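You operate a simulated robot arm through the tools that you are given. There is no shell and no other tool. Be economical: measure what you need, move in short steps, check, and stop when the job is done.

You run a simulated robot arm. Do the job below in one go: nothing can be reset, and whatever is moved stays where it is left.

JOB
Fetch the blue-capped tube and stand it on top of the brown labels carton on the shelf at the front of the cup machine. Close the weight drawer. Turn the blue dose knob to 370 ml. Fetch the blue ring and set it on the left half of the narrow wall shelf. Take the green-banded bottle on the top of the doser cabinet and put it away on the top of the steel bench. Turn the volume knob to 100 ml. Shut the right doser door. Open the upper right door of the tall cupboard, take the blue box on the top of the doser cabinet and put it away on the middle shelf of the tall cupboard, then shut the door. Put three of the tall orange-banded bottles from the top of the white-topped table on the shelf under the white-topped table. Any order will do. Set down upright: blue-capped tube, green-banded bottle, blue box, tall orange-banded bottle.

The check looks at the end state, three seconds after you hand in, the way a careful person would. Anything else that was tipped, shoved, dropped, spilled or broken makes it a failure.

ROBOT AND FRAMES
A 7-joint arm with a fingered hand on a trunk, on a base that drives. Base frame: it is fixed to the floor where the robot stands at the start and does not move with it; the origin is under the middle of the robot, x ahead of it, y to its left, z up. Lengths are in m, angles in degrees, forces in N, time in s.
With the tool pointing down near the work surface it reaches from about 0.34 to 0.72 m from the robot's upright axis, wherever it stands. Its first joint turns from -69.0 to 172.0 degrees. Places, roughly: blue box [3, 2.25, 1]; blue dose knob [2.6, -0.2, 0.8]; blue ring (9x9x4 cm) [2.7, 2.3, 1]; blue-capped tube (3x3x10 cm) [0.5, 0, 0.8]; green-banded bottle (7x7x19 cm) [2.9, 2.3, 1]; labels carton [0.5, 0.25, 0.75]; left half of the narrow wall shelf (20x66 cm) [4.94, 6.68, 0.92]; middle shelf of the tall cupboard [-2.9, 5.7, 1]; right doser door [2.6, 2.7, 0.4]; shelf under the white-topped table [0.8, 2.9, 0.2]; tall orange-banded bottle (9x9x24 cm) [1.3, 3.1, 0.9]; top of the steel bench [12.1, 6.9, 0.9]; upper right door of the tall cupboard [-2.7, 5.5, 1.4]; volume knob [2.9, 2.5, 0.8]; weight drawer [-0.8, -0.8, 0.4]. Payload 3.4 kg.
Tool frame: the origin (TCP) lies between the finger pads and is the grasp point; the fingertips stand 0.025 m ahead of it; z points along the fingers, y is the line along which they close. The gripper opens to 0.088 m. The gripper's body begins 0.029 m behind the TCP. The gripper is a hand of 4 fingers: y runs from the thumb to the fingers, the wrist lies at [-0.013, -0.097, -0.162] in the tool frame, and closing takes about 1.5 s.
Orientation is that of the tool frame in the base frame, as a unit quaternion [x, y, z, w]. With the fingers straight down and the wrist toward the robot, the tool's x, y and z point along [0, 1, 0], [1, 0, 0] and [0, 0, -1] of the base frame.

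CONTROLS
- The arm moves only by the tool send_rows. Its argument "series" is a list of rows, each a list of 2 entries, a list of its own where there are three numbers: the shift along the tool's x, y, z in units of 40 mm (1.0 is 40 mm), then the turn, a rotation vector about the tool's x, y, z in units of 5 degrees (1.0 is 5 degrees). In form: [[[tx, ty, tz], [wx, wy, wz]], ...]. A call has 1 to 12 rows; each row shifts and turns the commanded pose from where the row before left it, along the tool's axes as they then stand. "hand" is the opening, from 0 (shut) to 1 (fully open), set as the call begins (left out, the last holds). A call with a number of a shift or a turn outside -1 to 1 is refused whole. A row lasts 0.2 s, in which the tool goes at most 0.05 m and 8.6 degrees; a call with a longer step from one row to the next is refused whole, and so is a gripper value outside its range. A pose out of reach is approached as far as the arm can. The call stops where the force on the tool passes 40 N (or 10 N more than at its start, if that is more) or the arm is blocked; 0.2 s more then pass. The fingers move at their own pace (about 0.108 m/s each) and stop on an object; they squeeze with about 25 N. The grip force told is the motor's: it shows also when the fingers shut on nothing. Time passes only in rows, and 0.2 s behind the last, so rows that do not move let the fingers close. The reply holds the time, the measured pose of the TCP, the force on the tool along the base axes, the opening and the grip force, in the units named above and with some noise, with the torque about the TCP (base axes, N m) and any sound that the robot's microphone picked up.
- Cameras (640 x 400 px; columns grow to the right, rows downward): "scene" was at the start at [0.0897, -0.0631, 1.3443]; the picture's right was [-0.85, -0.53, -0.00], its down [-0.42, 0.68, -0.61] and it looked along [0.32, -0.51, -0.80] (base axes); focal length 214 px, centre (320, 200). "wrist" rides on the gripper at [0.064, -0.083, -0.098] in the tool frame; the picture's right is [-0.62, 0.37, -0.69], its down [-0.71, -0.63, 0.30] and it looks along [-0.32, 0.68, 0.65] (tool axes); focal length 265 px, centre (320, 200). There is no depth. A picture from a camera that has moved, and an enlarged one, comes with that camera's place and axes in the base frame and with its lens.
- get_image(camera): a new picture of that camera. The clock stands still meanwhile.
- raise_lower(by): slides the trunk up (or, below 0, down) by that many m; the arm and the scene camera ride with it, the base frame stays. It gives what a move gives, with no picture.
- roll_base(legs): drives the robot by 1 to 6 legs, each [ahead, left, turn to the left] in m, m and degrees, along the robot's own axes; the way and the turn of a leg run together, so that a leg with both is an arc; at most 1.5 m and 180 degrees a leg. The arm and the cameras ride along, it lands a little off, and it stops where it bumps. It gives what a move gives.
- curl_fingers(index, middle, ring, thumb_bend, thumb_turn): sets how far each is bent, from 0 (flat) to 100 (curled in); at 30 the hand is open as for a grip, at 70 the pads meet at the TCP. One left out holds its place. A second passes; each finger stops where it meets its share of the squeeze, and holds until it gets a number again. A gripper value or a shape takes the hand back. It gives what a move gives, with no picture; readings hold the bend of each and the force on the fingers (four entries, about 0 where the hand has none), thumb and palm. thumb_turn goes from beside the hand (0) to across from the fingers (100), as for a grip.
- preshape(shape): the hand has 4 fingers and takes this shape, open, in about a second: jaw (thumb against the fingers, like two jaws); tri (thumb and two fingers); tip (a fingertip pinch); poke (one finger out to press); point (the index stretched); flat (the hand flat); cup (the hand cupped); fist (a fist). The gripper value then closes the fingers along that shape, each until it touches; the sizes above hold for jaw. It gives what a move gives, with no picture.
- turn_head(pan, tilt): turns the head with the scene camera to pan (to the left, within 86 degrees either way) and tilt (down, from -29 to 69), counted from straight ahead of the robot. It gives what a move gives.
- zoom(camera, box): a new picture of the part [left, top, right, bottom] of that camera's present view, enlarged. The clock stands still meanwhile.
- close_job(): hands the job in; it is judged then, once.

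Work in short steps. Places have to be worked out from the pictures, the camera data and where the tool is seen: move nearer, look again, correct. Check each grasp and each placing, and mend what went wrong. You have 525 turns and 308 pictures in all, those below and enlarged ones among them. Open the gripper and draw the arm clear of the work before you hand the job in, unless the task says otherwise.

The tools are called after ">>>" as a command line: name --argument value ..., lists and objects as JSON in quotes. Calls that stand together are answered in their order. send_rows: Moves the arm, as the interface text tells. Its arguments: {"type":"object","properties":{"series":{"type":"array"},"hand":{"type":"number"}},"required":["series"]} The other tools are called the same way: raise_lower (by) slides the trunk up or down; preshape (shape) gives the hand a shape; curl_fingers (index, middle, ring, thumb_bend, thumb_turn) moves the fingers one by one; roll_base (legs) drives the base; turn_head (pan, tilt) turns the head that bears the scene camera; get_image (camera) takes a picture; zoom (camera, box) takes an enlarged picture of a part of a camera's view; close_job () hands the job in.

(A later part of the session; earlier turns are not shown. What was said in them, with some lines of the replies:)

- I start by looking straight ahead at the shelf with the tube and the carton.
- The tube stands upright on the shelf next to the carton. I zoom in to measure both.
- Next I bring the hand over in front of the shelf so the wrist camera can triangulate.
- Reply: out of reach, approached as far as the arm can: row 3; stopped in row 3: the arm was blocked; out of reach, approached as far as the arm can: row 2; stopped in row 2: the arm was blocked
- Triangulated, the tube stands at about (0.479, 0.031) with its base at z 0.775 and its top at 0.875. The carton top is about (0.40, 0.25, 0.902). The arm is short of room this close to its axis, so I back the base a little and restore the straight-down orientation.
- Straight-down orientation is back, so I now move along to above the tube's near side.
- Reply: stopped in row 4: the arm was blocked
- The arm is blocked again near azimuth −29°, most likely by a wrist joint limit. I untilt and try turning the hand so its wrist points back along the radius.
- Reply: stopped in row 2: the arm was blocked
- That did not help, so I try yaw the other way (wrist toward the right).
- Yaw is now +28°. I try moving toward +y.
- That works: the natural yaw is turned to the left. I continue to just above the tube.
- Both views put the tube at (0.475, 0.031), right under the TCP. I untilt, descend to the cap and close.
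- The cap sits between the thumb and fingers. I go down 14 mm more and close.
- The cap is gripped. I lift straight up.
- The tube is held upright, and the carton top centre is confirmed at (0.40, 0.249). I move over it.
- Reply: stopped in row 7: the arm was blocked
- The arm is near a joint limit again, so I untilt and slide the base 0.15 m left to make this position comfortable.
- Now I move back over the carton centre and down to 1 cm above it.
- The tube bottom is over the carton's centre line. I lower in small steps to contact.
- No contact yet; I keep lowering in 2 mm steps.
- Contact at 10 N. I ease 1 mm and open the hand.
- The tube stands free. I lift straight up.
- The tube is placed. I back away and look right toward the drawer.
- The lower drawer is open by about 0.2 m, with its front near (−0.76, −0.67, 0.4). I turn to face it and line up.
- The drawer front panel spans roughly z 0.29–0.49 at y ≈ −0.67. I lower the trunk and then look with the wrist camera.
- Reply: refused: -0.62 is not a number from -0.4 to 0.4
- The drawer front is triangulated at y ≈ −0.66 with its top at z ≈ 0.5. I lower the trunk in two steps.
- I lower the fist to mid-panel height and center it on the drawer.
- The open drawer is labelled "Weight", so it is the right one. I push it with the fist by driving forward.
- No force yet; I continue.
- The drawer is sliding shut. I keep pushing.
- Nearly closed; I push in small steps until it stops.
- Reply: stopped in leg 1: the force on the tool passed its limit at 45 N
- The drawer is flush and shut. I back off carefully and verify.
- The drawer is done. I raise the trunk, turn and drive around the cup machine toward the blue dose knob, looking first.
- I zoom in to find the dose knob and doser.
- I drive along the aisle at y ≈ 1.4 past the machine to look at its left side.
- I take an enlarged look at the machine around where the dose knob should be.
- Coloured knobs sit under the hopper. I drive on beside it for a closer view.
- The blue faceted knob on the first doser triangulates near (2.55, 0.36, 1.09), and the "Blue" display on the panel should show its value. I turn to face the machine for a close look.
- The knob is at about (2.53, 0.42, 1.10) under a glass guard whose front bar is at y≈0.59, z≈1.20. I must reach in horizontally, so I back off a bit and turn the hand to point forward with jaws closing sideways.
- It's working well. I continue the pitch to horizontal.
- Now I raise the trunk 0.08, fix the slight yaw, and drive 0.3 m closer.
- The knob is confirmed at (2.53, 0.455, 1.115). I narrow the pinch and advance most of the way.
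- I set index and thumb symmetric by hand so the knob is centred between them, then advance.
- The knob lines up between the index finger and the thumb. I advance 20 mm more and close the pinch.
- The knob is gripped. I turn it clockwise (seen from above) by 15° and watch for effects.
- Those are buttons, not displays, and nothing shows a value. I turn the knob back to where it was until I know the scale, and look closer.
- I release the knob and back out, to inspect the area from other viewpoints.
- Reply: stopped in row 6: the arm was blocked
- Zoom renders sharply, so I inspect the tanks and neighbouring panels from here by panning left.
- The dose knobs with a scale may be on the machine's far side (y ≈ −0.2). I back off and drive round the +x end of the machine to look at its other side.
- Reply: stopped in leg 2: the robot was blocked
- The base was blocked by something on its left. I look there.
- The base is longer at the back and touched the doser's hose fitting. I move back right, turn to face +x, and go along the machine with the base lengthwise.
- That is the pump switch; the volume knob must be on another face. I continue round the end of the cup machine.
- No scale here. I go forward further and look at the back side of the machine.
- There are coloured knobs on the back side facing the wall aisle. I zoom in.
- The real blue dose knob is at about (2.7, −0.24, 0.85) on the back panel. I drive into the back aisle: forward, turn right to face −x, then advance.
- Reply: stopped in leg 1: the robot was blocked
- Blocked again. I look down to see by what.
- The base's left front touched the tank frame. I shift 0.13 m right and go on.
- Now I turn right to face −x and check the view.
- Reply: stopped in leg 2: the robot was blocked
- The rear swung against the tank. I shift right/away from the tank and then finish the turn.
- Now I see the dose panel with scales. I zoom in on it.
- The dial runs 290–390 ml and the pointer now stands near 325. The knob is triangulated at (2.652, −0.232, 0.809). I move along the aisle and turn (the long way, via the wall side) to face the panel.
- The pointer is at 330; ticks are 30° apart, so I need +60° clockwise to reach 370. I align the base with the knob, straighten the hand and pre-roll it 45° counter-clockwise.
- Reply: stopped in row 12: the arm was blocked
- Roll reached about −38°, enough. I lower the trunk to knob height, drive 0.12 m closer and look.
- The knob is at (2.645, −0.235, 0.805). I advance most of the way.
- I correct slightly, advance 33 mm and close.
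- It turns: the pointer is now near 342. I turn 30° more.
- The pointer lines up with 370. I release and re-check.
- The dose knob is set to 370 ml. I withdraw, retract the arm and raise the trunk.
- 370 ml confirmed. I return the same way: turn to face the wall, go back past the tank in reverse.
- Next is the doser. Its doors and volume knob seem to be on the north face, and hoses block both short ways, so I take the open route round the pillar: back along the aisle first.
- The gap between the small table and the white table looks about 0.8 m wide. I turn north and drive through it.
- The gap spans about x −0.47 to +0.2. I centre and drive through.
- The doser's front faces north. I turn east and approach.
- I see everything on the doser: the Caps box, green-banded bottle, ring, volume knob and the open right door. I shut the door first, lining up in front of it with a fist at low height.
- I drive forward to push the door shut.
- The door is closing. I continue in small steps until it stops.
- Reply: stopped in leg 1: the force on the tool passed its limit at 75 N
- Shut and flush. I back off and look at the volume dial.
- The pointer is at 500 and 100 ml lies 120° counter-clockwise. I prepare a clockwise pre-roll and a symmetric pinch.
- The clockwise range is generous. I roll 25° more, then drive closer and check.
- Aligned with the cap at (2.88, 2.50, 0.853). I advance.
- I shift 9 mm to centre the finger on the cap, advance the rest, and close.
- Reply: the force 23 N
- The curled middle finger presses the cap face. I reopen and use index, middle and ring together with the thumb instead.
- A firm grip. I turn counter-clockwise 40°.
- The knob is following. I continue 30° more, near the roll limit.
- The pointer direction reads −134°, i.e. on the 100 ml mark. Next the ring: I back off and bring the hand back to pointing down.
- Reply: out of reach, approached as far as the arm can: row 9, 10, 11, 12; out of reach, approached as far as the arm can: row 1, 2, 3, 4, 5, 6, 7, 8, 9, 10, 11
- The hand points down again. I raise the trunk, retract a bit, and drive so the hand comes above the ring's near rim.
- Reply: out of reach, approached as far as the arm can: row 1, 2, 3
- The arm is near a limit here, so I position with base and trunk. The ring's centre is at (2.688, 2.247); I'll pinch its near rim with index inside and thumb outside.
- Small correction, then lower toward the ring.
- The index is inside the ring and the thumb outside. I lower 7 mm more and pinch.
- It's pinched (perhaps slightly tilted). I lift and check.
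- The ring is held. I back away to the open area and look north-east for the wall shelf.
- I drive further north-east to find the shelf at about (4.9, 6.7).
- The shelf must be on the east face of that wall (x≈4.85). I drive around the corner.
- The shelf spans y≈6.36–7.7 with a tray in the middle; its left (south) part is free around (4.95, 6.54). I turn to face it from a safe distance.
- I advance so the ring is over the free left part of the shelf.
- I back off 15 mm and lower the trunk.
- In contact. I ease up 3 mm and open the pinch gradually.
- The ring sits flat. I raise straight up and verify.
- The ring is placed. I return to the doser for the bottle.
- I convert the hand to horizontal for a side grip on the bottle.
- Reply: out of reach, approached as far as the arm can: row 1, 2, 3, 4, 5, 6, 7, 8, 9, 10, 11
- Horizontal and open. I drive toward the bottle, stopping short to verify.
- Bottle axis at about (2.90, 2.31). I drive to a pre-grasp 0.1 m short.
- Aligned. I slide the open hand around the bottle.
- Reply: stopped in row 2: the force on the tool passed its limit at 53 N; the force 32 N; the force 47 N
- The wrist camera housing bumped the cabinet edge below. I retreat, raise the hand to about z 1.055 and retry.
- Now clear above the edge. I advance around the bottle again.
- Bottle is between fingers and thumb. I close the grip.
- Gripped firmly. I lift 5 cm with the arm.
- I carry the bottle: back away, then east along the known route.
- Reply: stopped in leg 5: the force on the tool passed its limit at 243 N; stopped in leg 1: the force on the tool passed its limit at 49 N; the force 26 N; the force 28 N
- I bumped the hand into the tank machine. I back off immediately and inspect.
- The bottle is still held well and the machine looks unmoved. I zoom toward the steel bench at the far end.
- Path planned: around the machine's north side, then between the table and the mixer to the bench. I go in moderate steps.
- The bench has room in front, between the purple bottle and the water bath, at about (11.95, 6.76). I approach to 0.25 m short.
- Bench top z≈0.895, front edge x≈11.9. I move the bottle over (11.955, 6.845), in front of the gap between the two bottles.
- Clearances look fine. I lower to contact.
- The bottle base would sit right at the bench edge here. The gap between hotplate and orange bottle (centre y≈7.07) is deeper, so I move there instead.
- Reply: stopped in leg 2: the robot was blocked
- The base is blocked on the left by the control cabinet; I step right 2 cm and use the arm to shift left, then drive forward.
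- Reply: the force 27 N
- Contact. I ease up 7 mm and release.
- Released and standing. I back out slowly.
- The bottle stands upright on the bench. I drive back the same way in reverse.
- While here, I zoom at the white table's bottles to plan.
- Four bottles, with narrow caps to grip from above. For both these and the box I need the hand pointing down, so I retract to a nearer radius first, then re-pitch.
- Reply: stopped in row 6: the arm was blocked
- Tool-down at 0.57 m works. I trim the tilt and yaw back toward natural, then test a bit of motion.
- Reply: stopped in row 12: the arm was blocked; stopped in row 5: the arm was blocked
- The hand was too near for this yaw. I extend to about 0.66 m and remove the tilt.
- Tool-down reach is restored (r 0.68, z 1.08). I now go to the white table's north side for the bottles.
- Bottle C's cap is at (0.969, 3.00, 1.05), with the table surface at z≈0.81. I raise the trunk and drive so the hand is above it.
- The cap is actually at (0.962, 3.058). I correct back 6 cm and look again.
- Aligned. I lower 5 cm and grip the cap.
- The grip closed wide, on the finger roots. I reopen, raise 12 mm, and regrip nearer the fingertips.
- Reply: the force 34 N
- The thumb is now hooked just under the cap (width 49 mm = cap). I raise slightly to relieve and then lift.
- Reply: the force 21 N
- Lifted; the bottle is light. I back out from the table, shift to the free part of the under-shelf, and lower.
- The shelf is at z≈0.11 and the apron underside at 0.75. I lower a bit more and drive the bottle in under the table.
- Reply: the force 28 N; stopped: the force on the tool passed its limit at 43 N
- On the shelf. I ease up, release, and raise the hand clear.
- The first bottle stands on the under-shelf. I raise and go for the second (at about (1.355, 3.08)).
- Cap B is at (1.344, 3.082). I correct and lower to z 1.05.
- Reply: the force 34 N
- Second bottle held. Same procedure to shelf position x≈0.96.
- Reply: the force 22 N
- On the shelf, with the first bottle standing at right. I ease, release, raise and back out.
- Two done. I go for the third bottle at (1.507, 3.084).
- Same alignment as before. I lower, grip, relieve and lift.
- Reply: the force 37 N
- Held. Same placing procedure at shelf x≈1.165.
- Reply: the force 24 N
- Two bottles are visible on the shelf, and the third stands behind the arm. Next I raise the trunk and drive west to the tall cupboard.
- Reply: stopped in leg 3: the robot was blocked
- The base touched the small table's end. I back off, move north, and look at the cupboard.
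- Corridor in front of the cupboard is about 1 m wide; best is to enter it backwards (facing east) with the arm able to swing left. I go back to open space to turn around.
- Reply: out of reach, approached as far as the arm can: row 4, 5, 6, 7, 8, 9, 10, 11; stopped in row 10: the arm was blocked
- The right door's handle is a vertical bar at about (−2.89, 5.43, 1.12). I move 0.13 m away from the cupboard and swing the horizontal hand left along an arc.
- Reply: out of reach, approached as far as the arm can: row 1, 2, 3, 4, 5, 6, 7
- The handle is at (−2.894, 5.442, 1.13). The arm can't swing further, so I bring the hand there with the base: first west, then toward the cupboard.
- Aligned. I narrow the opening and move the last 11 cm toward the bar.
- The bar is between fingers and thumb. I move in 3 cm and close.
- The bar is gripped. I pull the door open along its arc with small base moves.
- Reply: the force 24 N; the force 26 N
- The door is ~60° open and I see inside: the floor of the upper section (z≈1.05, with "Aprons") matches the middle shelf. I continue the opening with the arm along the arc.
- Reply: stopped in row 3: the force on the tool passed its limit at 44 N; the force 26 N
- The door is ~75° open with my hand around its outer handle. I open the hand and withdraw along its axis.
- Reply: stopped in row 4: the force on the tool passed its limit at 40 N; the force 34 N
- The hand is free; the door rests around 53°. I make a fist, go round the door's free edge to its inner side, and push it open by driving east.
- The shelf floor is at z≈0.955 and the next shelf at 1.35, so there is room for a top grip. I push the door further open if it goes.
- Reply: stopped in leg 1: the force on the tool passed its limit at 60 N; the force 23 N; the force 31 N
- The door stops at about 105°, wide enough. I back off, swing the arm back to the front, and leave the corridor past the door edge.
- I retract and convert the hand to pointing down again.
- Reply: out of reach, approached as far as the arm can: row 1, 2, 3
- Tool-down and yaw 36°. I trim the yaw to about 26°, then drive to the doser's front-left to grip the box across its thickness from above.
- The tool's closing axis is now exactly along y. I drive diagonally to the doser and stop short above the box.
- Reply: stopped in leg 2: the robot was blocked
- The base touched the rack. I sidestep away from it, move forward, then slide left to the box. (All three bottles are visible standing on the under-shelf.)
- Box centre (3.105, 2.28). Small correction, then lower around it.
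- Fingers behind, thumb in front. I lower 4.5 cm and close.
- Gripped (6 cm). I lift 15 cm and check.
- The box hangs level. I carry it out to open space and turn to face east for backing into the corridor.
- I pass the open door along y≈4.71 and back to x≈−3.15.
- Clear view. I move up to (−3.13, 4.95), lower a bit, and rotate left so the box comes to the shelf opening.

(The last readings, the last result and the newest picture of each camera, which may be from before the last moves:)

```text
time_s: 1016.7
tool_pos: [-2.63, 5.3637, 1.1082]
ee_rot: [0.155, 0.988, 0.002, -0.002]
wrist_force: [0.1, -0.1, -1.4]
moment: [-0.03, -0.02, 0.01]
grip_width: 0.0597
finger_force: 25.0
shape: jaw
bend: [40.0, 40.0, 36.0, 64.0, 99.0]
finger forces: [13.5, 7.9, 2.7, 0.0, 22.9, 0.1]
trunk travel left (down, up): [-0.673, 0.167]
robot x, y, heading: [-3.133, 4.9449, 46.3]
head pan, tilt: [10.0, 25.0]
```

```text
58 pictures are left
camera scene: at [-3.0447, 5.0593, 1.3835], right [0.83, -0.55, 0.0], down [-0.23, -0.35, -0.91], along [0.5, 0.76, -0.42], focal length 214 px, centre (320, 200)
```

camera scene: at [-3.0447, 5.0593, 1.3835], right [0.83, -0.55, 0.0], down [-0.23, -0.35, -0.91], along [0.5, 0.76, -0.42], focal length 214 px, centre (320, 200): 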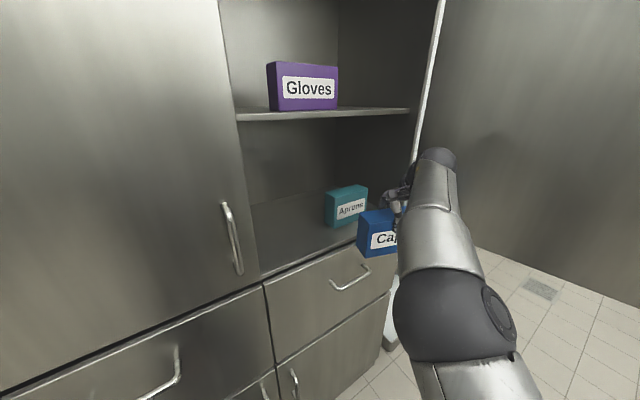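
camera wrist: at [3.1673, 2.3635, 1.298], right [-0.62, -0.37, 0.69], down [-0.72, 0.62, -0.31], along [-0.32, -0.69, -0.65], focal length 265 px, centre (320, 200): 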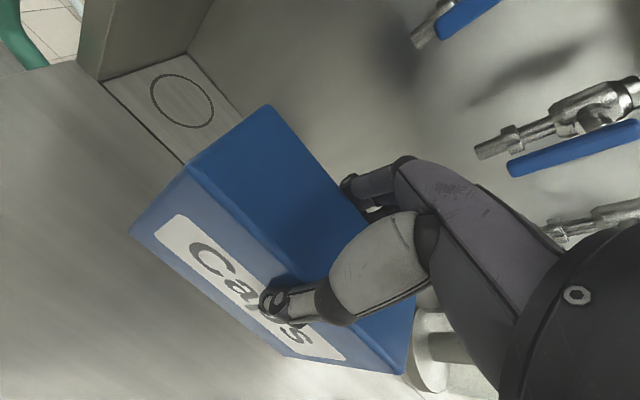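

>>> roll_base --legs '[[0, 0, 17.5]]'

>>> turn_head --pan 5 --tilt 30

>>> get_image --camera "scene"

>>> get_image --camera "wrist"

```text
time_s: 1018.1
tool_pos: [-2.7791, 5.4958, 1.11]
ee_rot: [0.003, 1.0, 0.002, -0.002]
wrist_force: [0.4, -0.3, -1.1]
moment: [0.01, 0.0, -0.06]
grip_width: 0.0596
finger_force: 24.8
shape: jaw
bend: [40.0, 40.0, 36.0, 64.0, 99.0]
finger forces: [13.5, 7.9, 2.7, 0.0, 22.9, 0.0]
trunk travel left (down, up): [-0.673, 0.167]
robot x, y, heading: [-3.1329, 4.944, 63.7]
head pan, tilt: [10.0, 25.0]
```

```text
time_s: 1018.8
tool_pos: [-2.7773, 5.496, 1.109]
ee_rot: [0.003, 1.0, 0.001, -0.002]
wrist_force: [0.5, 0.8, -1.8]
moment: [-0.02, 0.0, 0.0]
grip_width: 0.0596
finger_force: 25.1
shape: jaw
bend: [40.0, 40.0, 36.0, 64.0, 99.0]
finger forces: [13.4, 7.8, 2.7, 0.0, 22.8, 0.1]
trunk travel left (down, up): [-0.673, 0.167]
robot x, y, heading: [-3.131, 4.9478, 63.8]
head pan, tilt: [5.0, 30.0]
```

```text
57 pictures are left
camera scene: at [-3.0757, 5.0757, 1.3756], right [0.93, -0.36, 0.0], down [-0.18, -0.47, -0.87], along [0.31, 0.81, -0.5], focal length 214 px, centre (320, 200)
```

scene: 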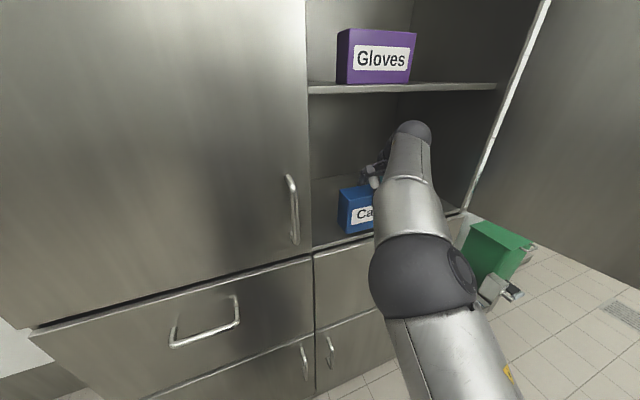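

```text
56 pictures are left
camera wrist: at [-2.8427, 5.4117, 1.208], right [0.62, 0.36, 0.69], down [0.71, -0.63, -0.31], along [0.32, 0.68, -0.65], focal length 265 px, centre (320, 200)
```

wrist: 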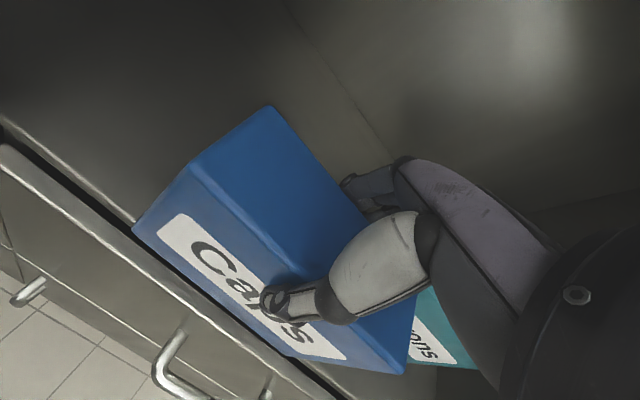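

Aligned with the front. I move the box 6.5 cm deeper and slightly left, away from the Aprons box, then lower.

>>> roll_base --legs '[[0.05, 0.047, 0]]'

>>> raise_lower --by -0.025

>>> get_image --camera "wrist"

>>> zoom --camera "scene" --box '[280, 130, 440, 260]'

```text
time_s: 1019.8
tool_pos: [-2.7995, 5.5619, 1.1084]
ee_rot: [0.002, 1.0, 0.0, -0.001]
wrist_force: [0.8, 0.9, -1.4]
moment: [-0.02, 0.01, -0.02]
grip_width: 0.0596
finger_force: 25.1
shape: jaw
bend: [40.0, 40.0, 36.0, 64.0, 99.0]
finger forces: [13.6, 7.8, 2.7, 0.1, 22.8, 0.1]
trunk travel left (down, up): [-0.673, 0.167]
robot x, y, heading: [-3.151, 5.0094, 63.7]
head pan, tilt: [5.0, 30.0]
```

```text
time_s: 1020.5
tool_pos: [-2.7986, 5.5613, 1.085]
ee_rot: [0.003, 1.0, 0.0, -0.001]
wrist_force: [-0.6, -1.0, 0.0]
moment: [-0.01, -0.01, -0.02]
grip_width: 0.0597
finger_force: 25.1
shape: jaw
bend: [40.0, 40.0, 36.0, 64.0, 99.0]
finger forces: [13.5, 7.8, 2.7, 0.1, 22.8, 0.0]
trunk travel left (down, up): [-0.648, 0.192]
robot x, y, heading: [-3.1518, 5.011, 63.5]
head pan, tilt: [5.0, 30.0]
```

```text
55 pictures are left
camera wrist: at [-2.8641, 5.4763, 1.1832], right [0.62, 0.36, 0.69], down [0.71, -0.63, -0.31], along [0.33, 0.68, -0.65], focal length 265 px, centre (320, 200)
```

wrist: 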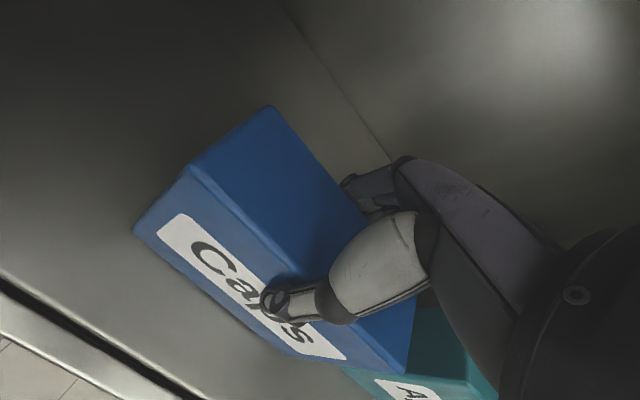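

```text
3.08 times, centred on (360, 195) of scene
camera zoom: at [-3.0971, 5.1403, 1.3505], right [0.93, -0.36, 0.0], down [-0.18, -0.47, -0.87], along [0.31, 0.81, -0.5], focal length 660 px, centre (197, 215)
```

zoom: 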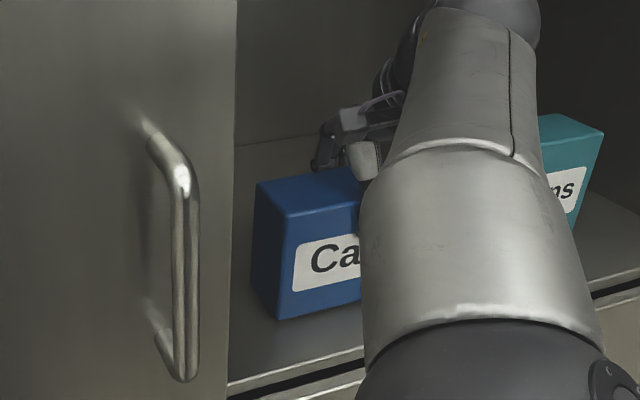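

The Aprons box is clear by ~9 cm. I lower to contact.

>>> raise_lower --by -0.012

>>> raise_lower --by -0.008

>>> raise_lower --by -0.008

```text
time_s: 1021.1
tool_pos: [-2.8002, 5.5599, 1.0778]
ee_rot: [0.003, 1.0, 0.006, 0.002]
wrist_force: [4.4, 9.2, 31.4]
moment: [0.05, 0.04, -0.04]
grip_width: 0.0585
finger_force: 24.8
shape: jaw
bend: [37.0, 39.0, 35.0, 66.0, 100.0]
finger forces: [24.6, 10.0, 4.2, 0.0, 23.1, 0.1]
trunk travel left (down, up): [-0.636, 0.204]
robot x, y, heading: [-3.1518, 5.0081, 63.9]
head pan, tilt: [5.0, 30.0]
```

```text
time_s: 1021.4
tool_pos: [-2.8, 5.5593, 1.0779]
ee_rot: [0.004, 1.0, 0.01, 0.002]
wrist_force: [-0.6, 1.1, 16.1]
moment: [-0.37, 0.1, -0.02]
grip_width: 0.0585
finger_force: 25.1
shape: jaw
bend: [37.0, 39.0, 35.0, 66.0, 100.0]
finger forces: [19.0, 8.4, 3.3, 0.0, 26.4, 0.0]
trunk travel left (down, up): [-0.634, 0.206]
robot x, y, heading: [-3.1518, 5.0123, 64.1]
head pan, tilt: [5.0, 30.0]
stopped: the force on the tool passed its limit at 46 N (the readings are from after the stop); the commanded pose is now the measured one
```

```text
time_s: 1021.9
tool_pos: [-2.7992, 5.561, 1.0788]
ee_rot: [0.004, 1.0, 0.018, 0.006]
wrist_force: [-1.4, -0.4, 17.7]
moment: [-0.57, 0.08, 0.01]
grip_width: 0.0587
finger_force: 25.1
shape: jaw
bend: [37.0, 39.0, 36.0, 66.0, 99.0]
finger forces: [18.0, 8.0, 3.2, 0.1, 27.0, 0.1]
trunk travel left (down, up): [-0.628, 0.212]
robot x, y, heading: [-3.1508, 5.0073, 64.0]
head pan, tilt: [5.0, 30.0]
stopped: the force on the tool passed its limit at 43 N (the readings are from after the stop); the commanded pose is now the measured one
```

On the shelf. I ease up 10 mm and release.

>>> raise_lower --by 0.012

>>> send_rows --series '[[[0, 0, 0], [0, 0, 0]], [[0, 0, 0], [0, 0, 0]], [[0, 0, 0], [0, 0, 0]], [[0, 0, 0], [0, 0, 0]], [[0, 0, 0], [0, 0, 0]]]' --hand 1

>>> get_image --camera "wrist"

```text
time_s: 1022.5
tool_pos: [-2.7981, 5.562, 1.0854]
ee_rot: [0.004, 1.0, 0.013, 0.004]
wrist_force: [-0.5, 1.2, -1.3]
moment: [0.02, -0.01, 0.04]
grip_width: 0.0587
finger_force: 25.4
shape: jaw
bend: [39.0, 40.0, 36.0, 66.0, 99.0]
finger forces: [14.5, 8.3, 3.0, 0.1, 24.2, 0.1]
trunk travel left (down, up): [-0.64, 0.2]
robot x, y, heading: [-3.1534, 5.0129, 64.0]
head pan, tilt: [5.0, 30.0]
```

```text
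time_s: 1023.7
tool_pos: [-2.7989, 5.5619, 1.0869]
ee_rot: [0.005, 1.0, 0.013, 0.004]
wrist_force: [0.4, 0.6, 0.7]
moment: [0.01, 0.01, 0.03]
grip_width: 0.0879
finger_force: 0.0
shape: jaw
bend: [30.0, 30.0, 30.0, 30.0, 98.0]
finger forces: [0.1, 0.1, 0.0, 0.0, 0.1, 0.1]
trunk travel left (down, up): [-0.64, 0.2]
robot x, y, heading: [-3.152, 5.0092, 63.8]
head pan, tilt: [5.0, 30.0]
```

```text
53 pictures are left
camera wrist: at [-2.8643, 5.4761, 1.1823], right [0.62, 0.34, 0.71], down [0.71, -0.63, -0.32], along [0.34, 0.7, -0.63], focal length 265 px, centre (320, 200)
```

wrist: 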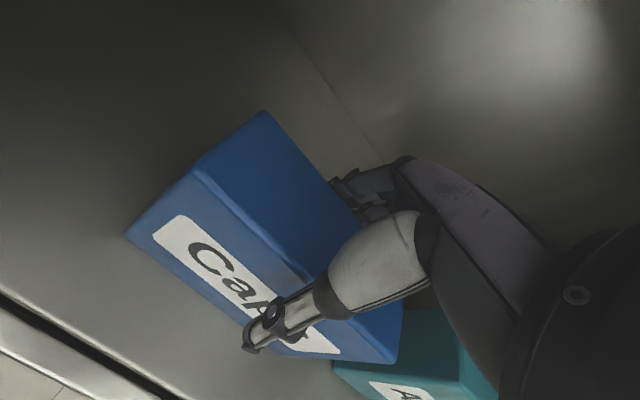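

Released and standing. I raise the hand gently until the fingertips clear the box top.

>>> raise_lower --by 0.03

>>> raise_lower --by 0.018

>>> get_image --camera "wrist"

>>> get_image --camera "scene"

```text
time_s: 1024.5
tool_pos: [-2.7976, 5.5621, 1.1161]
ee_rot: [0.004, 1.0, 0.014, 0.004]
wrist_force: [-0.4, -0.1, 0.0]
moment: [-0.01, 0.01, 0.0]
grip_width: 0.0877
finger_force: 0.0
shape: jaw
bend: [30.0, 30.0, 30.0, 30.0, 98.0]
finger forces: [0.0, 0.0, 0.1, 0.0, 0.0, 0.0]
trunk travel left (down, up): [-0.67, 0.17]
robot x, y, heading: [-3.1477, 5.0084, 63.8]
head pan, tilt: [5.0, 30.0]
```

```text
time_s: 1025.1
tool_pos: [-2.7982, 5.562, 1.1346]
ee_rot: [0.005, 1.0, 0.013, 0.005]
wrist_force: [-0.1, -0.1, -0.3]
moment: [-0.01, 0.01, 0.0]
grip_width: 0.0873
finger_force: 0.0
shape: jaw
bend: [30.0, 30.0, 30.0, 30.0, 98.0]
finger forces: [0.1, 0.0, 0.0, 0.1, 0.0, 0.0]
trunk travel left (down, up): [-0.688, 0.152]
robot x, y, heading: [-3.1511, 5.0094, 64.0]
head pan, tilt: [5.0, 30.0]
```

```text
52 pictures are left
camera wrist: at [-2.8641, 5.4763, 1.2301], right [0.62, 0.34, 0.71], down [0.71, -0.63, -0.32], along [0.34, 0.7, -0.63], focal length 265 px, centre (320, 200)
```

wrist: 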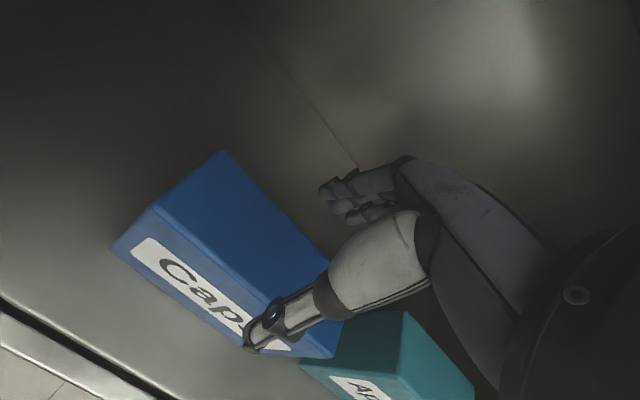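

```text
51 pictures are left
camera scene: at [-3.0968, 5.141, 1.3901], right [0.93, -0.36, 0.0], down [-0.18, -0.47, -0.87], along [0.31, 0.81, -0.5], focal length 214 px, centre (320, 200)
```

scene: 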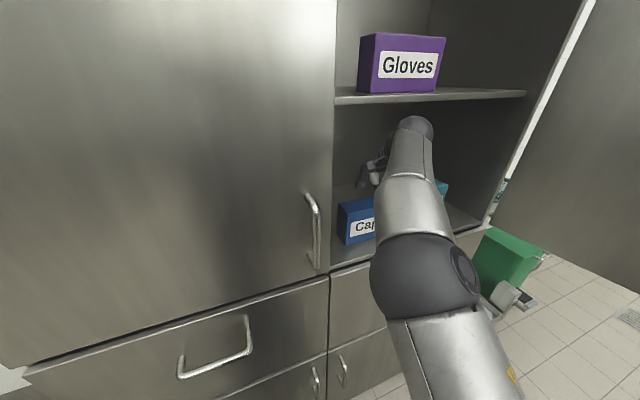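

>>> raise_lower --by 0.018

>>> roll_base --legs '[[-0.08, 0, 0]]'

>>> get_image --camera "wrist"

```text
time_s: 1025.8
tool_pos: [-2.7989, 5.5623, 1.153]
ee_rot: [0.004, 1.0, 0.013, 0.005]
wrist_force: [0.3, 0.3, 0.0]
moment: [0.02, -0.03, -0.01]
grip_width: 0.0877
finger_force: 0.1
shape: jaw
bend: [30.0, 30.0, 30.0, 30.0, 98.0]
finger forces: [0.1, 0.0, 0.1, 0.0, 0.0, 0.0]
trunk travel left (down, up): [-0.706, 0.134]
robot x, y, heading: [-3.15, 5.013, 64.2]
head pan, tilt: [5.0, 30.0]
```

```text
time_s: 1026.8
tool_pos: [-2.8339, 5.4871, 1.1531]
ee_rot: [0.005, 1.0, 0.014, 0.005]
wrist_force: [-0.1, 0.2, 0.0]
moment: [-0.02, -0.01, 0.02]
grip_width: 0.0875
finger_force: 0.1
shape: jaw
bend: [30.0, 30.0, 30.0, 30.0, 98.0]
finger forces: [0.1, 0.0, 0.0, 0.0, 0.1, 0.1]
trunk travel left (down, up): [-0.706, 0.134]
robot x, y, heading: [-3.1852, 4.9345, 64.1]
head pan, tilt: [5.0, 30.0]
```

```text
50 pictures are left
camera wrist: at [-2.9, 5.4019, 1.2486], right [0.62, 0.34, 0.71], down [0.71, -0.63, -0.32], along [0.34, 0.7, -0.63], focal length 265 px, centre (320, 200)
```

wrist: 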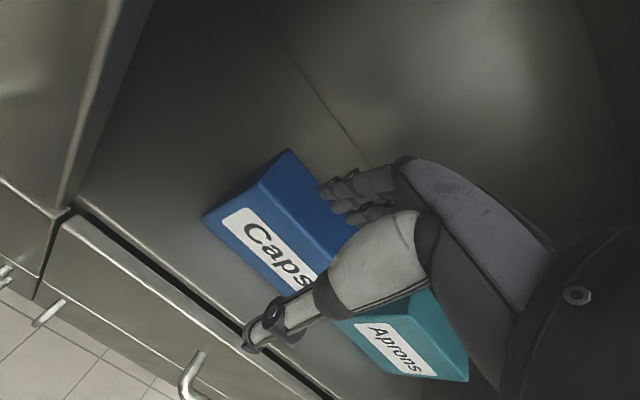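

The Caps box stands well on the shelf next to Aprons. Now I rotate back and leave the corridor.

>>> roll_base --legs '[[0.02, -0.03, -64], [0, -0.22, 0], [0.8, 0, 0], [0.8, 0.1, 0], [1.0, 0.12, 0]]'

>>> preshape --shape "fist"

```text
time_s: 1044.0
tool_pos: [0.1193, 5.0146, 1.1531]
ee_rot: [0.496, 0.868, 0.01, 0.011]
wrist_force: [-0.8, -0.4, -0.4]
moment: [0.02, 0.0, -0.01]
grip_width: 0.0874
finger_force: 0.1
shape: jaw
bend: [30.0, 30.0, 30.0, 30.0, 98.0]
finger forces: [0.1, 0.1, 0.0, 0.0, 0.0, 0.1]
trunk travel left (down, up): [-0.706, 0.134]
robot x, y, heading: [-0.5313, 5.0339, 4.8]
head pan, tilt: [5.0, 30.0]
```

```text
time_s: 1044.9
tool_pos: [0.1183, 5.0155, 1.1515]
ee_rot: [0.495, 0.869, 0.01, 0.01]
wrist_force: [0.0, -0.2, -1.2]
moment: [0.0, 0.0, -0.01]
grip_width: 0.0
finger_force: 0.1
shape: fist
bend: [100.0, 100.0, 100.0, 86.0, 85.0]
finger forces: [0.0, 0.1, 0.0, 0.1, 0.0, 0.1]
trunk travel left (down, up): [-0.706, 0.134]
robot x, y, heading: [-0.5365, 5.0352, 5.0]
head pan, tilt: [5.0, 30.0]
```

>>> raise_lower --by 0.1

>>> roll_base --legs '[[0.75, -0.45, -5], [0, 0, -90], [0, 0, -90], [0, -0.38, 0], [1.2, 0, 0]]'

>>> turn_head --pan -15 --tilt 15

>>> get_image --camera "scene"

```text
time_s: 1046.3
tool_pos: [0.1208, 5.0153, 1.252]
ee_rot: [0.495, 0.869, 0.01, 0.01]
wrist_force: [-0.4, 0.0, 0.1]
moment: [0.0, 0.01, 0.01]
grip_width: 0.0
finger_force: 0.1
shape: fist
bend: [100.0, 100.0, 100.0, 86.0, 85.0]
finger forces: [0.0, 0.0, 0.0, 0.0, 0.0, 0.0]
trunk travel left (down, up): [-0.806, 0.034]
robot x, y, heading: [-0.5326, 5.0372, 5.0]
head pan, tilt: [5.0, 30.0]
```

```text
time_s: 1066.4
tool_pos: [-1.6541, 5.0727, 1.2538]
ee_rot: [0.851, -0.525, -0.011, 0.009]
wrist_force: [-0.2, -0.3, -0.9]
moment: [-0.06, -0.04, -0.01]
grip_width: 0.0
finger_force: 0.0
shape: fist
bend: [100.0, 100.0, 100.0, 86.0, 85.0]
finger forces: [0.0, 0.0, 0.1, 0.0, 0.0, 0.1]
trunk travel left (down, up): [-0.806, 0.034]
robot x, y, heading: [-1.0009, 5.0072, -178.8]
head pan, tilt: [5.0, 30.0]
```

```text
time_s: 1067.2
tool_pos: [-1.6546, 5.0716, 1.2534]
ee_rot: [0.851, -0.525, -0.011, 0.01]
wrist_force: [0.6, -0.2, -0.5]
moment: [0.01, 0.02, 0.0]
grip_width: 0.0
finger_force: 0.1
shape: fist
bend: [100.0, 100.0, 100.0, 86.0, 85.0]
finger forces: [0.0, 0.0, 0.0, 0.1, 0.0, 0.0]
trunk travel left (down, up): [-0.806, 0.034]
robot x, y, heading: [-1.0042, 5.0101, -178.9]
head pan, tilt: [-15.0, 15.0]
```

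```text
49 pictures are left
camera scene: at [-1.1438, 5.0303, 1.5323], right [0.24, 0.97, 0.0], down [0.25, -0.06, -0.97], along [-0.94, 0.23, -0.26], focal length 214 px, centre (320, 200)
```

scene: 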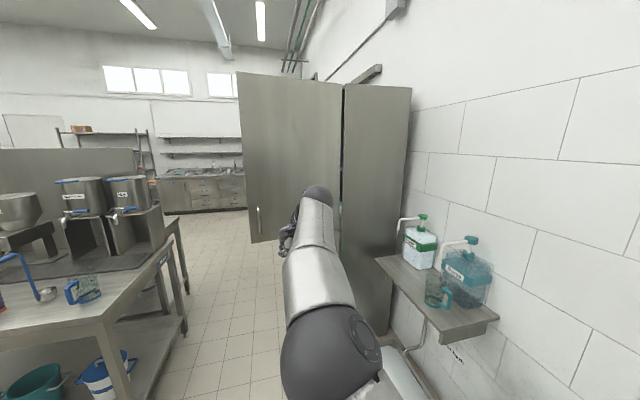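

The open door's outer face is ahead of the fist. I drive west to start closing it.

>>> roll_base --legs '[[0.6, 0, 0], [0.3, 0, 0]]'

>>> get_image --camera "scene"

```text
time_s: 1072.3
tool_pos: [-2.5618, 5.0576, 1.2541]
ee_rot: [0.851, -0.526, -0.011, 0.009]
wrist_force: [-0.2, 0.2, -1.0]
moment: [0.0, 0.02, 0.02]
grip_width: 0.0
finger_force: 0.0
shape: fist
bend: [100.0, 100.0, 100.0, 86.0, 85.0]
finger forces: [0.1, 0.0, 0.0, 0.1, 0.1, 0.0]
trunk travel left (down, up): [-0.806, 0.034]
robot x, y, heading: [-1.9093, 4.9917, -178.8]
head pan, tilt: [-15.0, 15.0]
```

```text
48 pictures are left
camera scene: at [-2.0507, 5.0148, 1.5323], right [0.24, 0.97, 0.0], down [0.25, -0.06, -0.97], along [-0.94, 0.23, -0.26], focal length 214 px, centre (320, 200)
```

scene: 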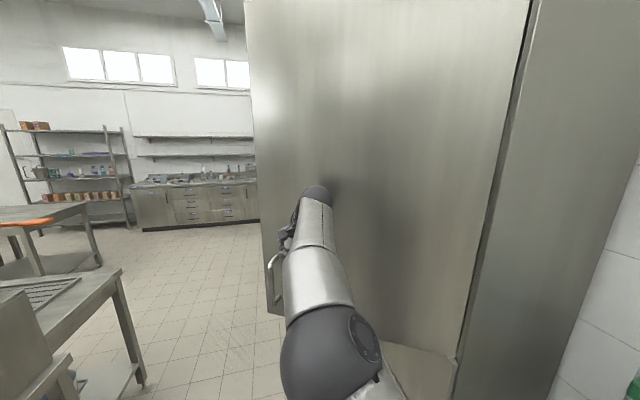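

The door is following. I continue north-west in small diagonal steps.

>>> roll_base --legs '[[0.1, -0.08, 0], [0.08, -0.1, 0]]'

>>> get_image --camera "scene"

```text
time_s: 1074.4
tool_pos: [-2.7407, 5.2319, 1.2512]
ee_rot: [0.851, -0.525, -0.011, 0.009]
wrist_force: [0.6, 0.3, 1.1]
moment: [0.0, 0.04, 0.01]
grip_width: 0.0
finger_force: 0.1
shape: fist
bend: [100.0, 100.0, 100.0, 86.0, 85.0]
finger forces: [0.0, 0.1, 0.0, 0.0, 0.0, 0.0]
trunk travel left (down, up): [-0.806, 0.034]
robot x, y, heading: [-2.0915, 5.1692, -179.0]
head pan, tilt: [-15.0, 15.0]
```

```text
47 pictures are left
camera scene: at [-2.2291, 5.1891, 1.5323], right [0.24, 0.97, 0.0], down [0.25, -0.06, -0.97], along [-0.94, 0.23, -0.26], focal length 214 px, centre (320, 200)
```

scene: 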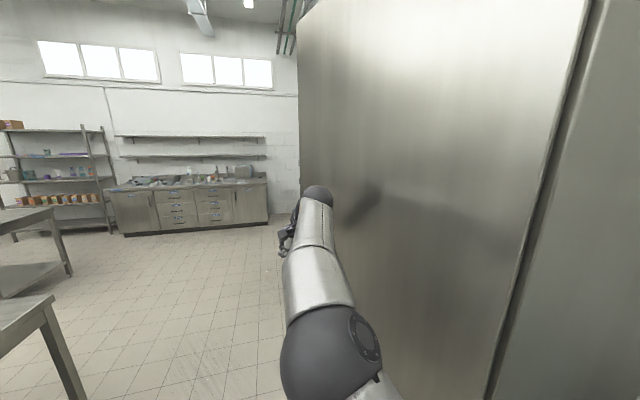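

I rotate right to press the door shut with the fist.

>>> roll_base --legs '[[0, 0, -14]]'

>>> roll_base --legs '[[0.04, 0, -8]]'

>>> get_image --camera "scene"

```text
time_s: 1075.7
tool_pos: [-2.7052, 5.3895, 1.2523]
ee_rot: [0.78, -0.626, -0.012, 0.009]
wrist_force: [-0.9, 0.3, -0.5]
moment: [0.0, 0.0, 0.0]
grip_width: 0.0
finger_force: 0.0
shape: fist
bend: [100.0, 100.0, 100.0, 86.0, 85.0]
finger forces: [0.0, 0.0, 0.1, 0.0, 0.0, 0.1]
trunk travel left (down, up): [-0.806, 0.034]
robot x, y, heading: [-2.0876, 5.1709, 166.9]
head pan, tilt: [-15.0, 15.0]
```

```text
time_s: 1076.5
tool_pos: [-2.7124, 5.3999, 1.2506]
ee_rot: [0.774, -0.633, -0.011, 0.006]
wrist_force: [0.0, -0.4, 1.0]
moment: [-0.01, 0.02, 0.02]
grip_width: 0.0
finger_force: 0.1
shape: fist
bend: [100.0, 100.0, 100.0, 86.0, 85.0]
finger forces: [0.1, 0.0, 0.0, 0.0, 0.1, 0.0]
trunk travel left (down, up): [-0.806, 0.034]
robot x, y, heading: [-2.1003, 5.1654, 165.4]
head pan, tilt: [-15.0, 15.0]
stopped in leg 1: the robot was blocked; the commanded pose is now the measured one
```

```text
46 pictures are left
camera scene: at [-2.2307, 5.223, 1.5324], right [0.5, 0.87, 0.0], down [0.23, -0.13, -0.97], along [-0.84, 0.48, -0.26], focal length 214 px, centre (320, 200)
```

scene: 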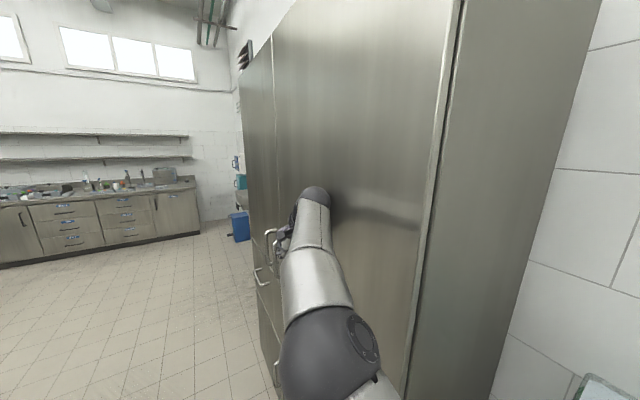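

The door looks nearly flush. I press north with the arm until it resists.

>>> send_rows --series '[[[-0.3, 0, 0], [0, 0, 0]], [[-0.3, 0, 0], [0, 0, 0]], [[-0.3, 0, 0], [0, 0, 0]], [[-0.3, 0, 0], [0, 0, 0]], [[-0.3, 0, 0], [0, 0, 0]], [[0, 0, 0], [0, 0, 0]]]'

>>> get_image --camera "scene"

```text
time_s: 1078.1
tool_pos: [-2.726, 5.4005, 1.2668]
ee_rot: [0.792, -0.609, -0.03, -0.004]
wrist_force: [-0.9, -0.3, -0.5]
moment: [-0.02, 0.01, 0.0]
grip_width: 0.0003
finger_force: 0.3
shape: fist
bend: [100.0, 100.0, 100.0, 86.0, 85.0]
finger forces: [0.0, 0.0, 0.0, 0.1, 0.0, 0.0]
trunk travel left (down, up): [-0.806, 0.034]
robot x, y, heading: [-2.1004, 5.1655, 166.3]
head pan, tilt: [-15.0, 15.0]
stopped in row 6: the arm was blocked; the commanded pose is now the measured one
```

```text
45 pictures are left
camera scene: at [-2.22, 5.1928, 1.5351], right [0.48, 0.88, 0.02], down [0.22, -0.1, -0.97], along [-0.85, 0.47, -0.24], focal length 214 px, centre (320, 200)
```

scene: 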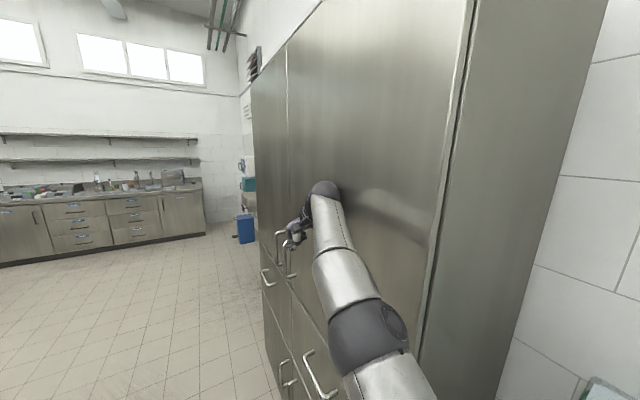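

>>> zoom --camera "scene" --box '[240, 30, 360, 300]'

```text
1.48 times, centred on (300, 165) of scene
camera zoom: at [-2.22, 5.1928, 1.5351], right [0.48, 0.88, 0.02], down [0.22, -0.1, -0.97], along [-0.85, 0.47, -0.24], focal length 318 px, centre (350, 252)
```

zoom: 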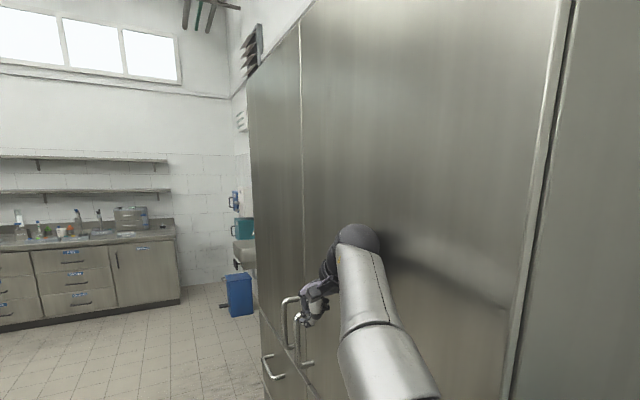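

I step back south and look at the door front to check whether it is fully shut.

>>> roll_base --legs '[[0, 0.28, 0]]'

>>> turn_head --pan -50 --tilt 10

>>> get_image --camera "scene"

```text
time_s: 1080.0
tool_pos: [-2.7997, 5.1672, 1.2534]
ee_rot: [0.783, -0.621, -0.014, 0.003]
wrist_force: [0.0, -0.2, 0.0]
moment: [0.02, 0.0, -0.01]
grip_width: 0.0
finger_force: 0.2
shape: fist
bend: [100.0, 100.0, 100.0, 86.0, 85.0]
finger forces: [0.0, 0.0, 0.0, 0.0, 0.1, 0.1]
trunk travel left (down, up): [-0.806, 0.034]
robot x, y, heading: [-2.1695, 4.8899, 165.9]
head pan, tilt: [-15.0, 15.0]
```

```text
time_s: 1081.1
tool_pos: [-2.7991, 5.1677, 1.2519]
ee_rot: [0.783, -0.621, -0.013, 0.003]
wrist_force: [0.6, 0.1, 0.3]
moment: [0.02, -0.02, 0.01]
grip_width: 0.0
finger_force: 0.0
shape: fist
bend: [100.0, 100.0, 100.0, 86.0, 85.0]
finger forces: [0.0, 0.0, 0.0, 0.0, 0.0, 0.0]
trunk travel left (down, up): [-0.806, 0.034]
robot x, y, heading: [-2.1704, 4.8932, 165.7]
head pan, tilt: [-50.0, 10.0]
```

```text
43 pictures are left
camera scene: at [-2.2597, 4.9882, 1.5404], right [0.9, 0.43, 0.0], down [0.08, -0.16, -0.98], along [-0.43, 0.89, -0.17], focal length 214 px, centre (320, 200)
```

scene: 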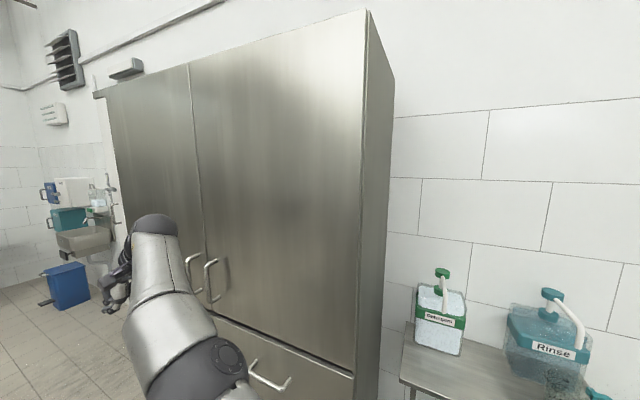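

>>> zoom --camera "scene" --box '[150, 40, 270, 120]'

>>> zoom --camera "scene" --box '[180, 240, 300, 360]'

```text
5.00 times, centred on (210, 80) of scene
camera zoom: at [-2.2597, 4.9882, 1.5404], right [0.9, 0.43, 0.0], down [0.08, -0.16, -0.98], along [-0.43, 0.89, -0.17], focal length 1072 px, centre (870, 800)
```

zoom: 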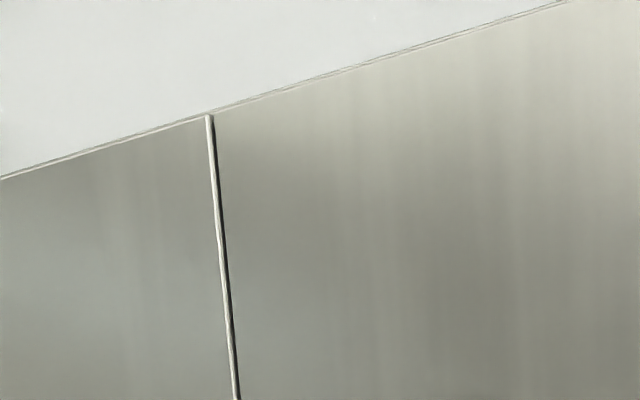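

```text
3.33 times, centred on (240, 300) of scene
camera zoom: at [-2.2597, 4.9882, 1.5404], right [0.9, 0.43, 0.0], down [0.08, -0.16, -0.98], along [-0.43, 0.89, -0.17], focal length 715 px, centre (587, -133)
```

zoom: 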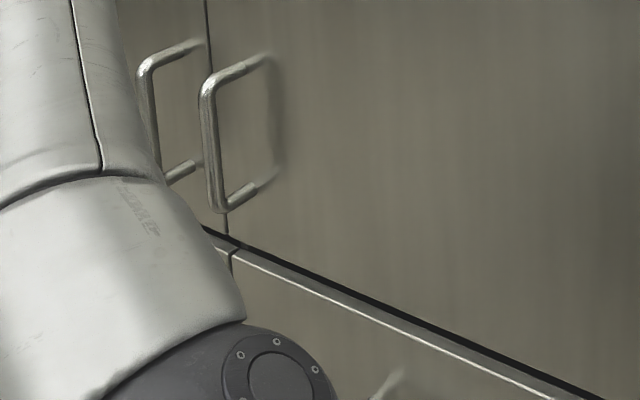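

The right door is flush with the left one, so it is shut. I draw the arm clear, open the hand, and drive back east for a last look around.

>>> roll_base --legs '[[-0.6, 0.0, 14], [-1.0, 0, 0]]'

>>> preshape --shape "jaw"

>>> turn_head --pan -20 --tilt 10

>>> get_image --camera "scene"

```text
time_s: 1089.3
tool_pos: [-1.2342, 4.9314, 1.2513]
ee_rot: [0.85, -0.527, -0.014, 0.005]
wrist_force: [-0.9, -0.2, -1.0]
moment: [0.0, -0.02, 0.01]
grip_width: 0.0
finger_force: 0.1
shape: fist
bend: [100.0, 100.0, 100.0, 86.0, 85.0]
finger forces: [0.0, 0.0, 0.1, 0.0, 0.0, 0.1]
trunk travel left (down, up): [-0.806, 0.034]
robot x, y, heading: [-0.5632, 4.8056, 178.4]
head pan, tilt: [-50.0, 10.0]
```

```text
time_s: 1090.2
tool_pos: [-1.2361, 4.9307, 1.2519]
ee_rot: [0.85, -0.527, -0.013, 0.005]
wrist_force: [-0.9, -0.6, -0.1]
moment: [-0.03, 0.0, -0.02]
grip_width: 0.0879
finger_force: 0.1
shape: jaw
bend: [30.0, 30.0, 30.0, 30.0, 97.0]
finger forces: [0.1, 0.0, 0.1, 0.1, 0.0, 0.0]
trunk travel left (down, up): [-0.806, 0.034]
robot x, y, heading: [-0.5618, 4.8048, 178.6]
head pan, tilt: [-50.0, 10.0]
```

```text
time_s: 1091.2
tool_pos: [-1.2342, 4.9306, 1.2528]
ee_rot: [0.849, -0.528, -0.013, 0.005]
wrist_force: [-0.3, 0.4, -0.5]
moment: [0.0, 0.02, 0.0]
grip_width: 0.0873
finger_force: 0.0
shape: jaw
bend: [30.0, 30.0, 30.0, 30.0, 97.0]
finger forces: [0.0, 0.0, 0.0, 0.0, 0.1, 0.0]
trunk travel left (down, up): [-0.806, 0.034]
robot x, y, heading: [-0.562, 4.8031, 178.8]
head pan, tilt: [-20.0, 10.0]
```

```text
40 pictures are left
camera scene: at [-0.6967, 4.8396, 1.5404], right [0.36, 0.93, 0.0], down [0.16, -0.06, -0.98], along [-0.92, 0.36, -0.17], focal length 214 px, centre (320, 200)
```

scene: 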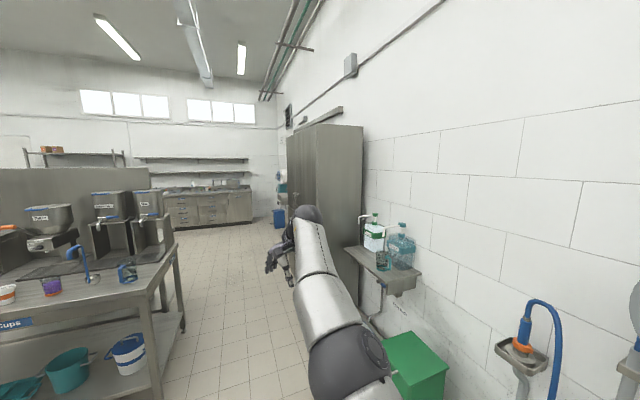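

The cupboard is shut. One last check eastward (rack, doser, white table).

>>> roll_base --legs '[[-0.8, 0.2, 0], [0, 0, 90], [0, 0, 65]]'

>>> turn_head --pan 5 --tilt 20

>>> get_image --camera "scene"

>>> zoom --camera "scene" --box '[160, 60, 420, 260]'

```text
time_s: 1102.2
tool_pos: [0.7813, 4.1745, 1.2524]
ee_rot: [0.699, 0.715, 0.002, 0.015]
wrist_force: [-0.3, -0.2, 0.4]
moment: [0.0, 0.0, 0.0]
grip_width: 0.0875
finger_force: 0.1
shape: jaw
bend: [30.0, 30.0, 30.0, 30.0, 97.0]
finger forces: [0.1, 0.1, 0.0, 0.0, 0.1, 0.1]
trunk travel left (down, up): [-0.806, 0.034]
robot x, y, heading: [0.2199, 4.5717, -26.1]
head pan, tilt: [-20.0, 10.0]
```

```text
time_s: 1103.1
tool_pos: [0.7813, 4.1732, 1.2521]
ee_rot: [0.699, 0.715, 0.002, 0.014]
wrist_force: [-0.2, 0.3, -0.7]
moment: [-0.04, -0.03, 0.0]
grip_width: 0.0875
finger_force: 0.0
shape: jaw
bend: [30.0, 30.0, 30.0, 30.0, 97.0]
finger forces: [0.1, 0.0, 0.0, 0.0, 0.0, 0.1]
trunk travel left (down, up): [-0.806, 0.034]
robot x, y, heading: [0.2263, 4.5733, -26.2]
head pan, tilt: [5.0, 20.0]
```

```text
39 pictures are left
camera scene: at [0.3559, 4.5176, 1.5242], right [-0.36, -0.93, 0.0], down [-0.32, 0.12, -0.94], along [0.88, -0.34, -0.34], focal length 214 px, centre (320, 200)
```

scene: 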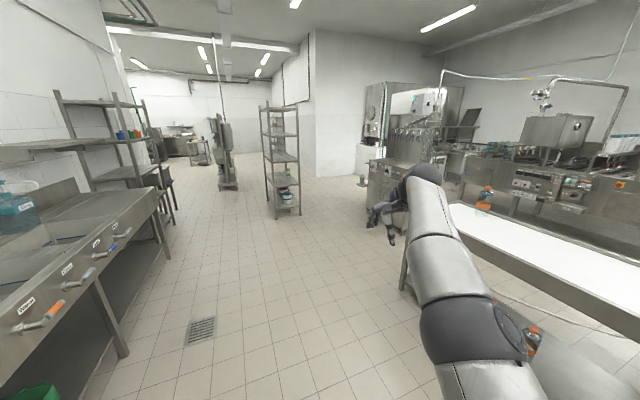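

```text
2.00 times, centred on (290, 160) of scene
camera zoom: at [0.3559, 4.5176, 1.5242], right [-0.36, -0.93, 0.0], down [-0.32, 0.12, -0.94], along [0.88, -0.34, -0.34], focal length 429 px, centre (380, 280)
```

zoom: 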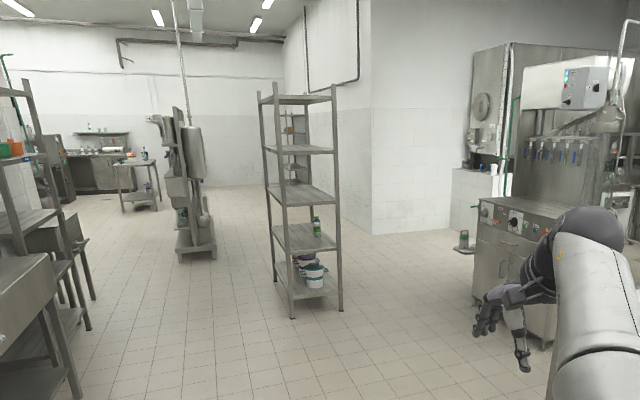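

The rack, machine and tables all look in order, the hand is open and the arm is clear. I hand in the job.

>>> close_job

```text
The job is handed in.
```

I did every part of the job and handed it in. I checked each one by camera as I finished it, but some results are by eye and the moves were not all clean.

**Placed:**
- **Blue-capped tube:** standing on top of the labels carton.
- **Blue ring:** flat on the left half of the narrow wall shelf.
- **Green-banded bottle:** upright on the steel bench, between the hotplate and the orange bottle.
- **Blue "Caps" box:** upright in the tall cupboard, on the floor of the upper section beside "Aprons". I took that as the middle shelf because its height matches the place you gave.
- **Three tall orange-banded bottles:** upright on the shelf under the white-topped table; one stays on top.

**Closed and set:**
- The weight drawer, right doser door and upper right cupboard door look flush.
- The blue dose knob reads 370 ml and the volume knob 100 ml, to within a degree or two by eye.

**What could count against the job:**
- While carrying the green-banded bottle I ran the hand into the tank machine east of the doser, peaking at about 243 N. The bottle stayed gripped and the machine looked unmoved.
- The base stopped against the doser's hose fitting, the tank beside the cup machine, the control cabinet by the bench, the small table and the storage rack. Nothing I could see was moved or tipped.
- The wrist camera housing also bumped the doser's front edge.
- I first turned the wrong blue knob, on the cup machine's doser, by 15°. I turned it back by the same amount, but it has no scale to confirm that.
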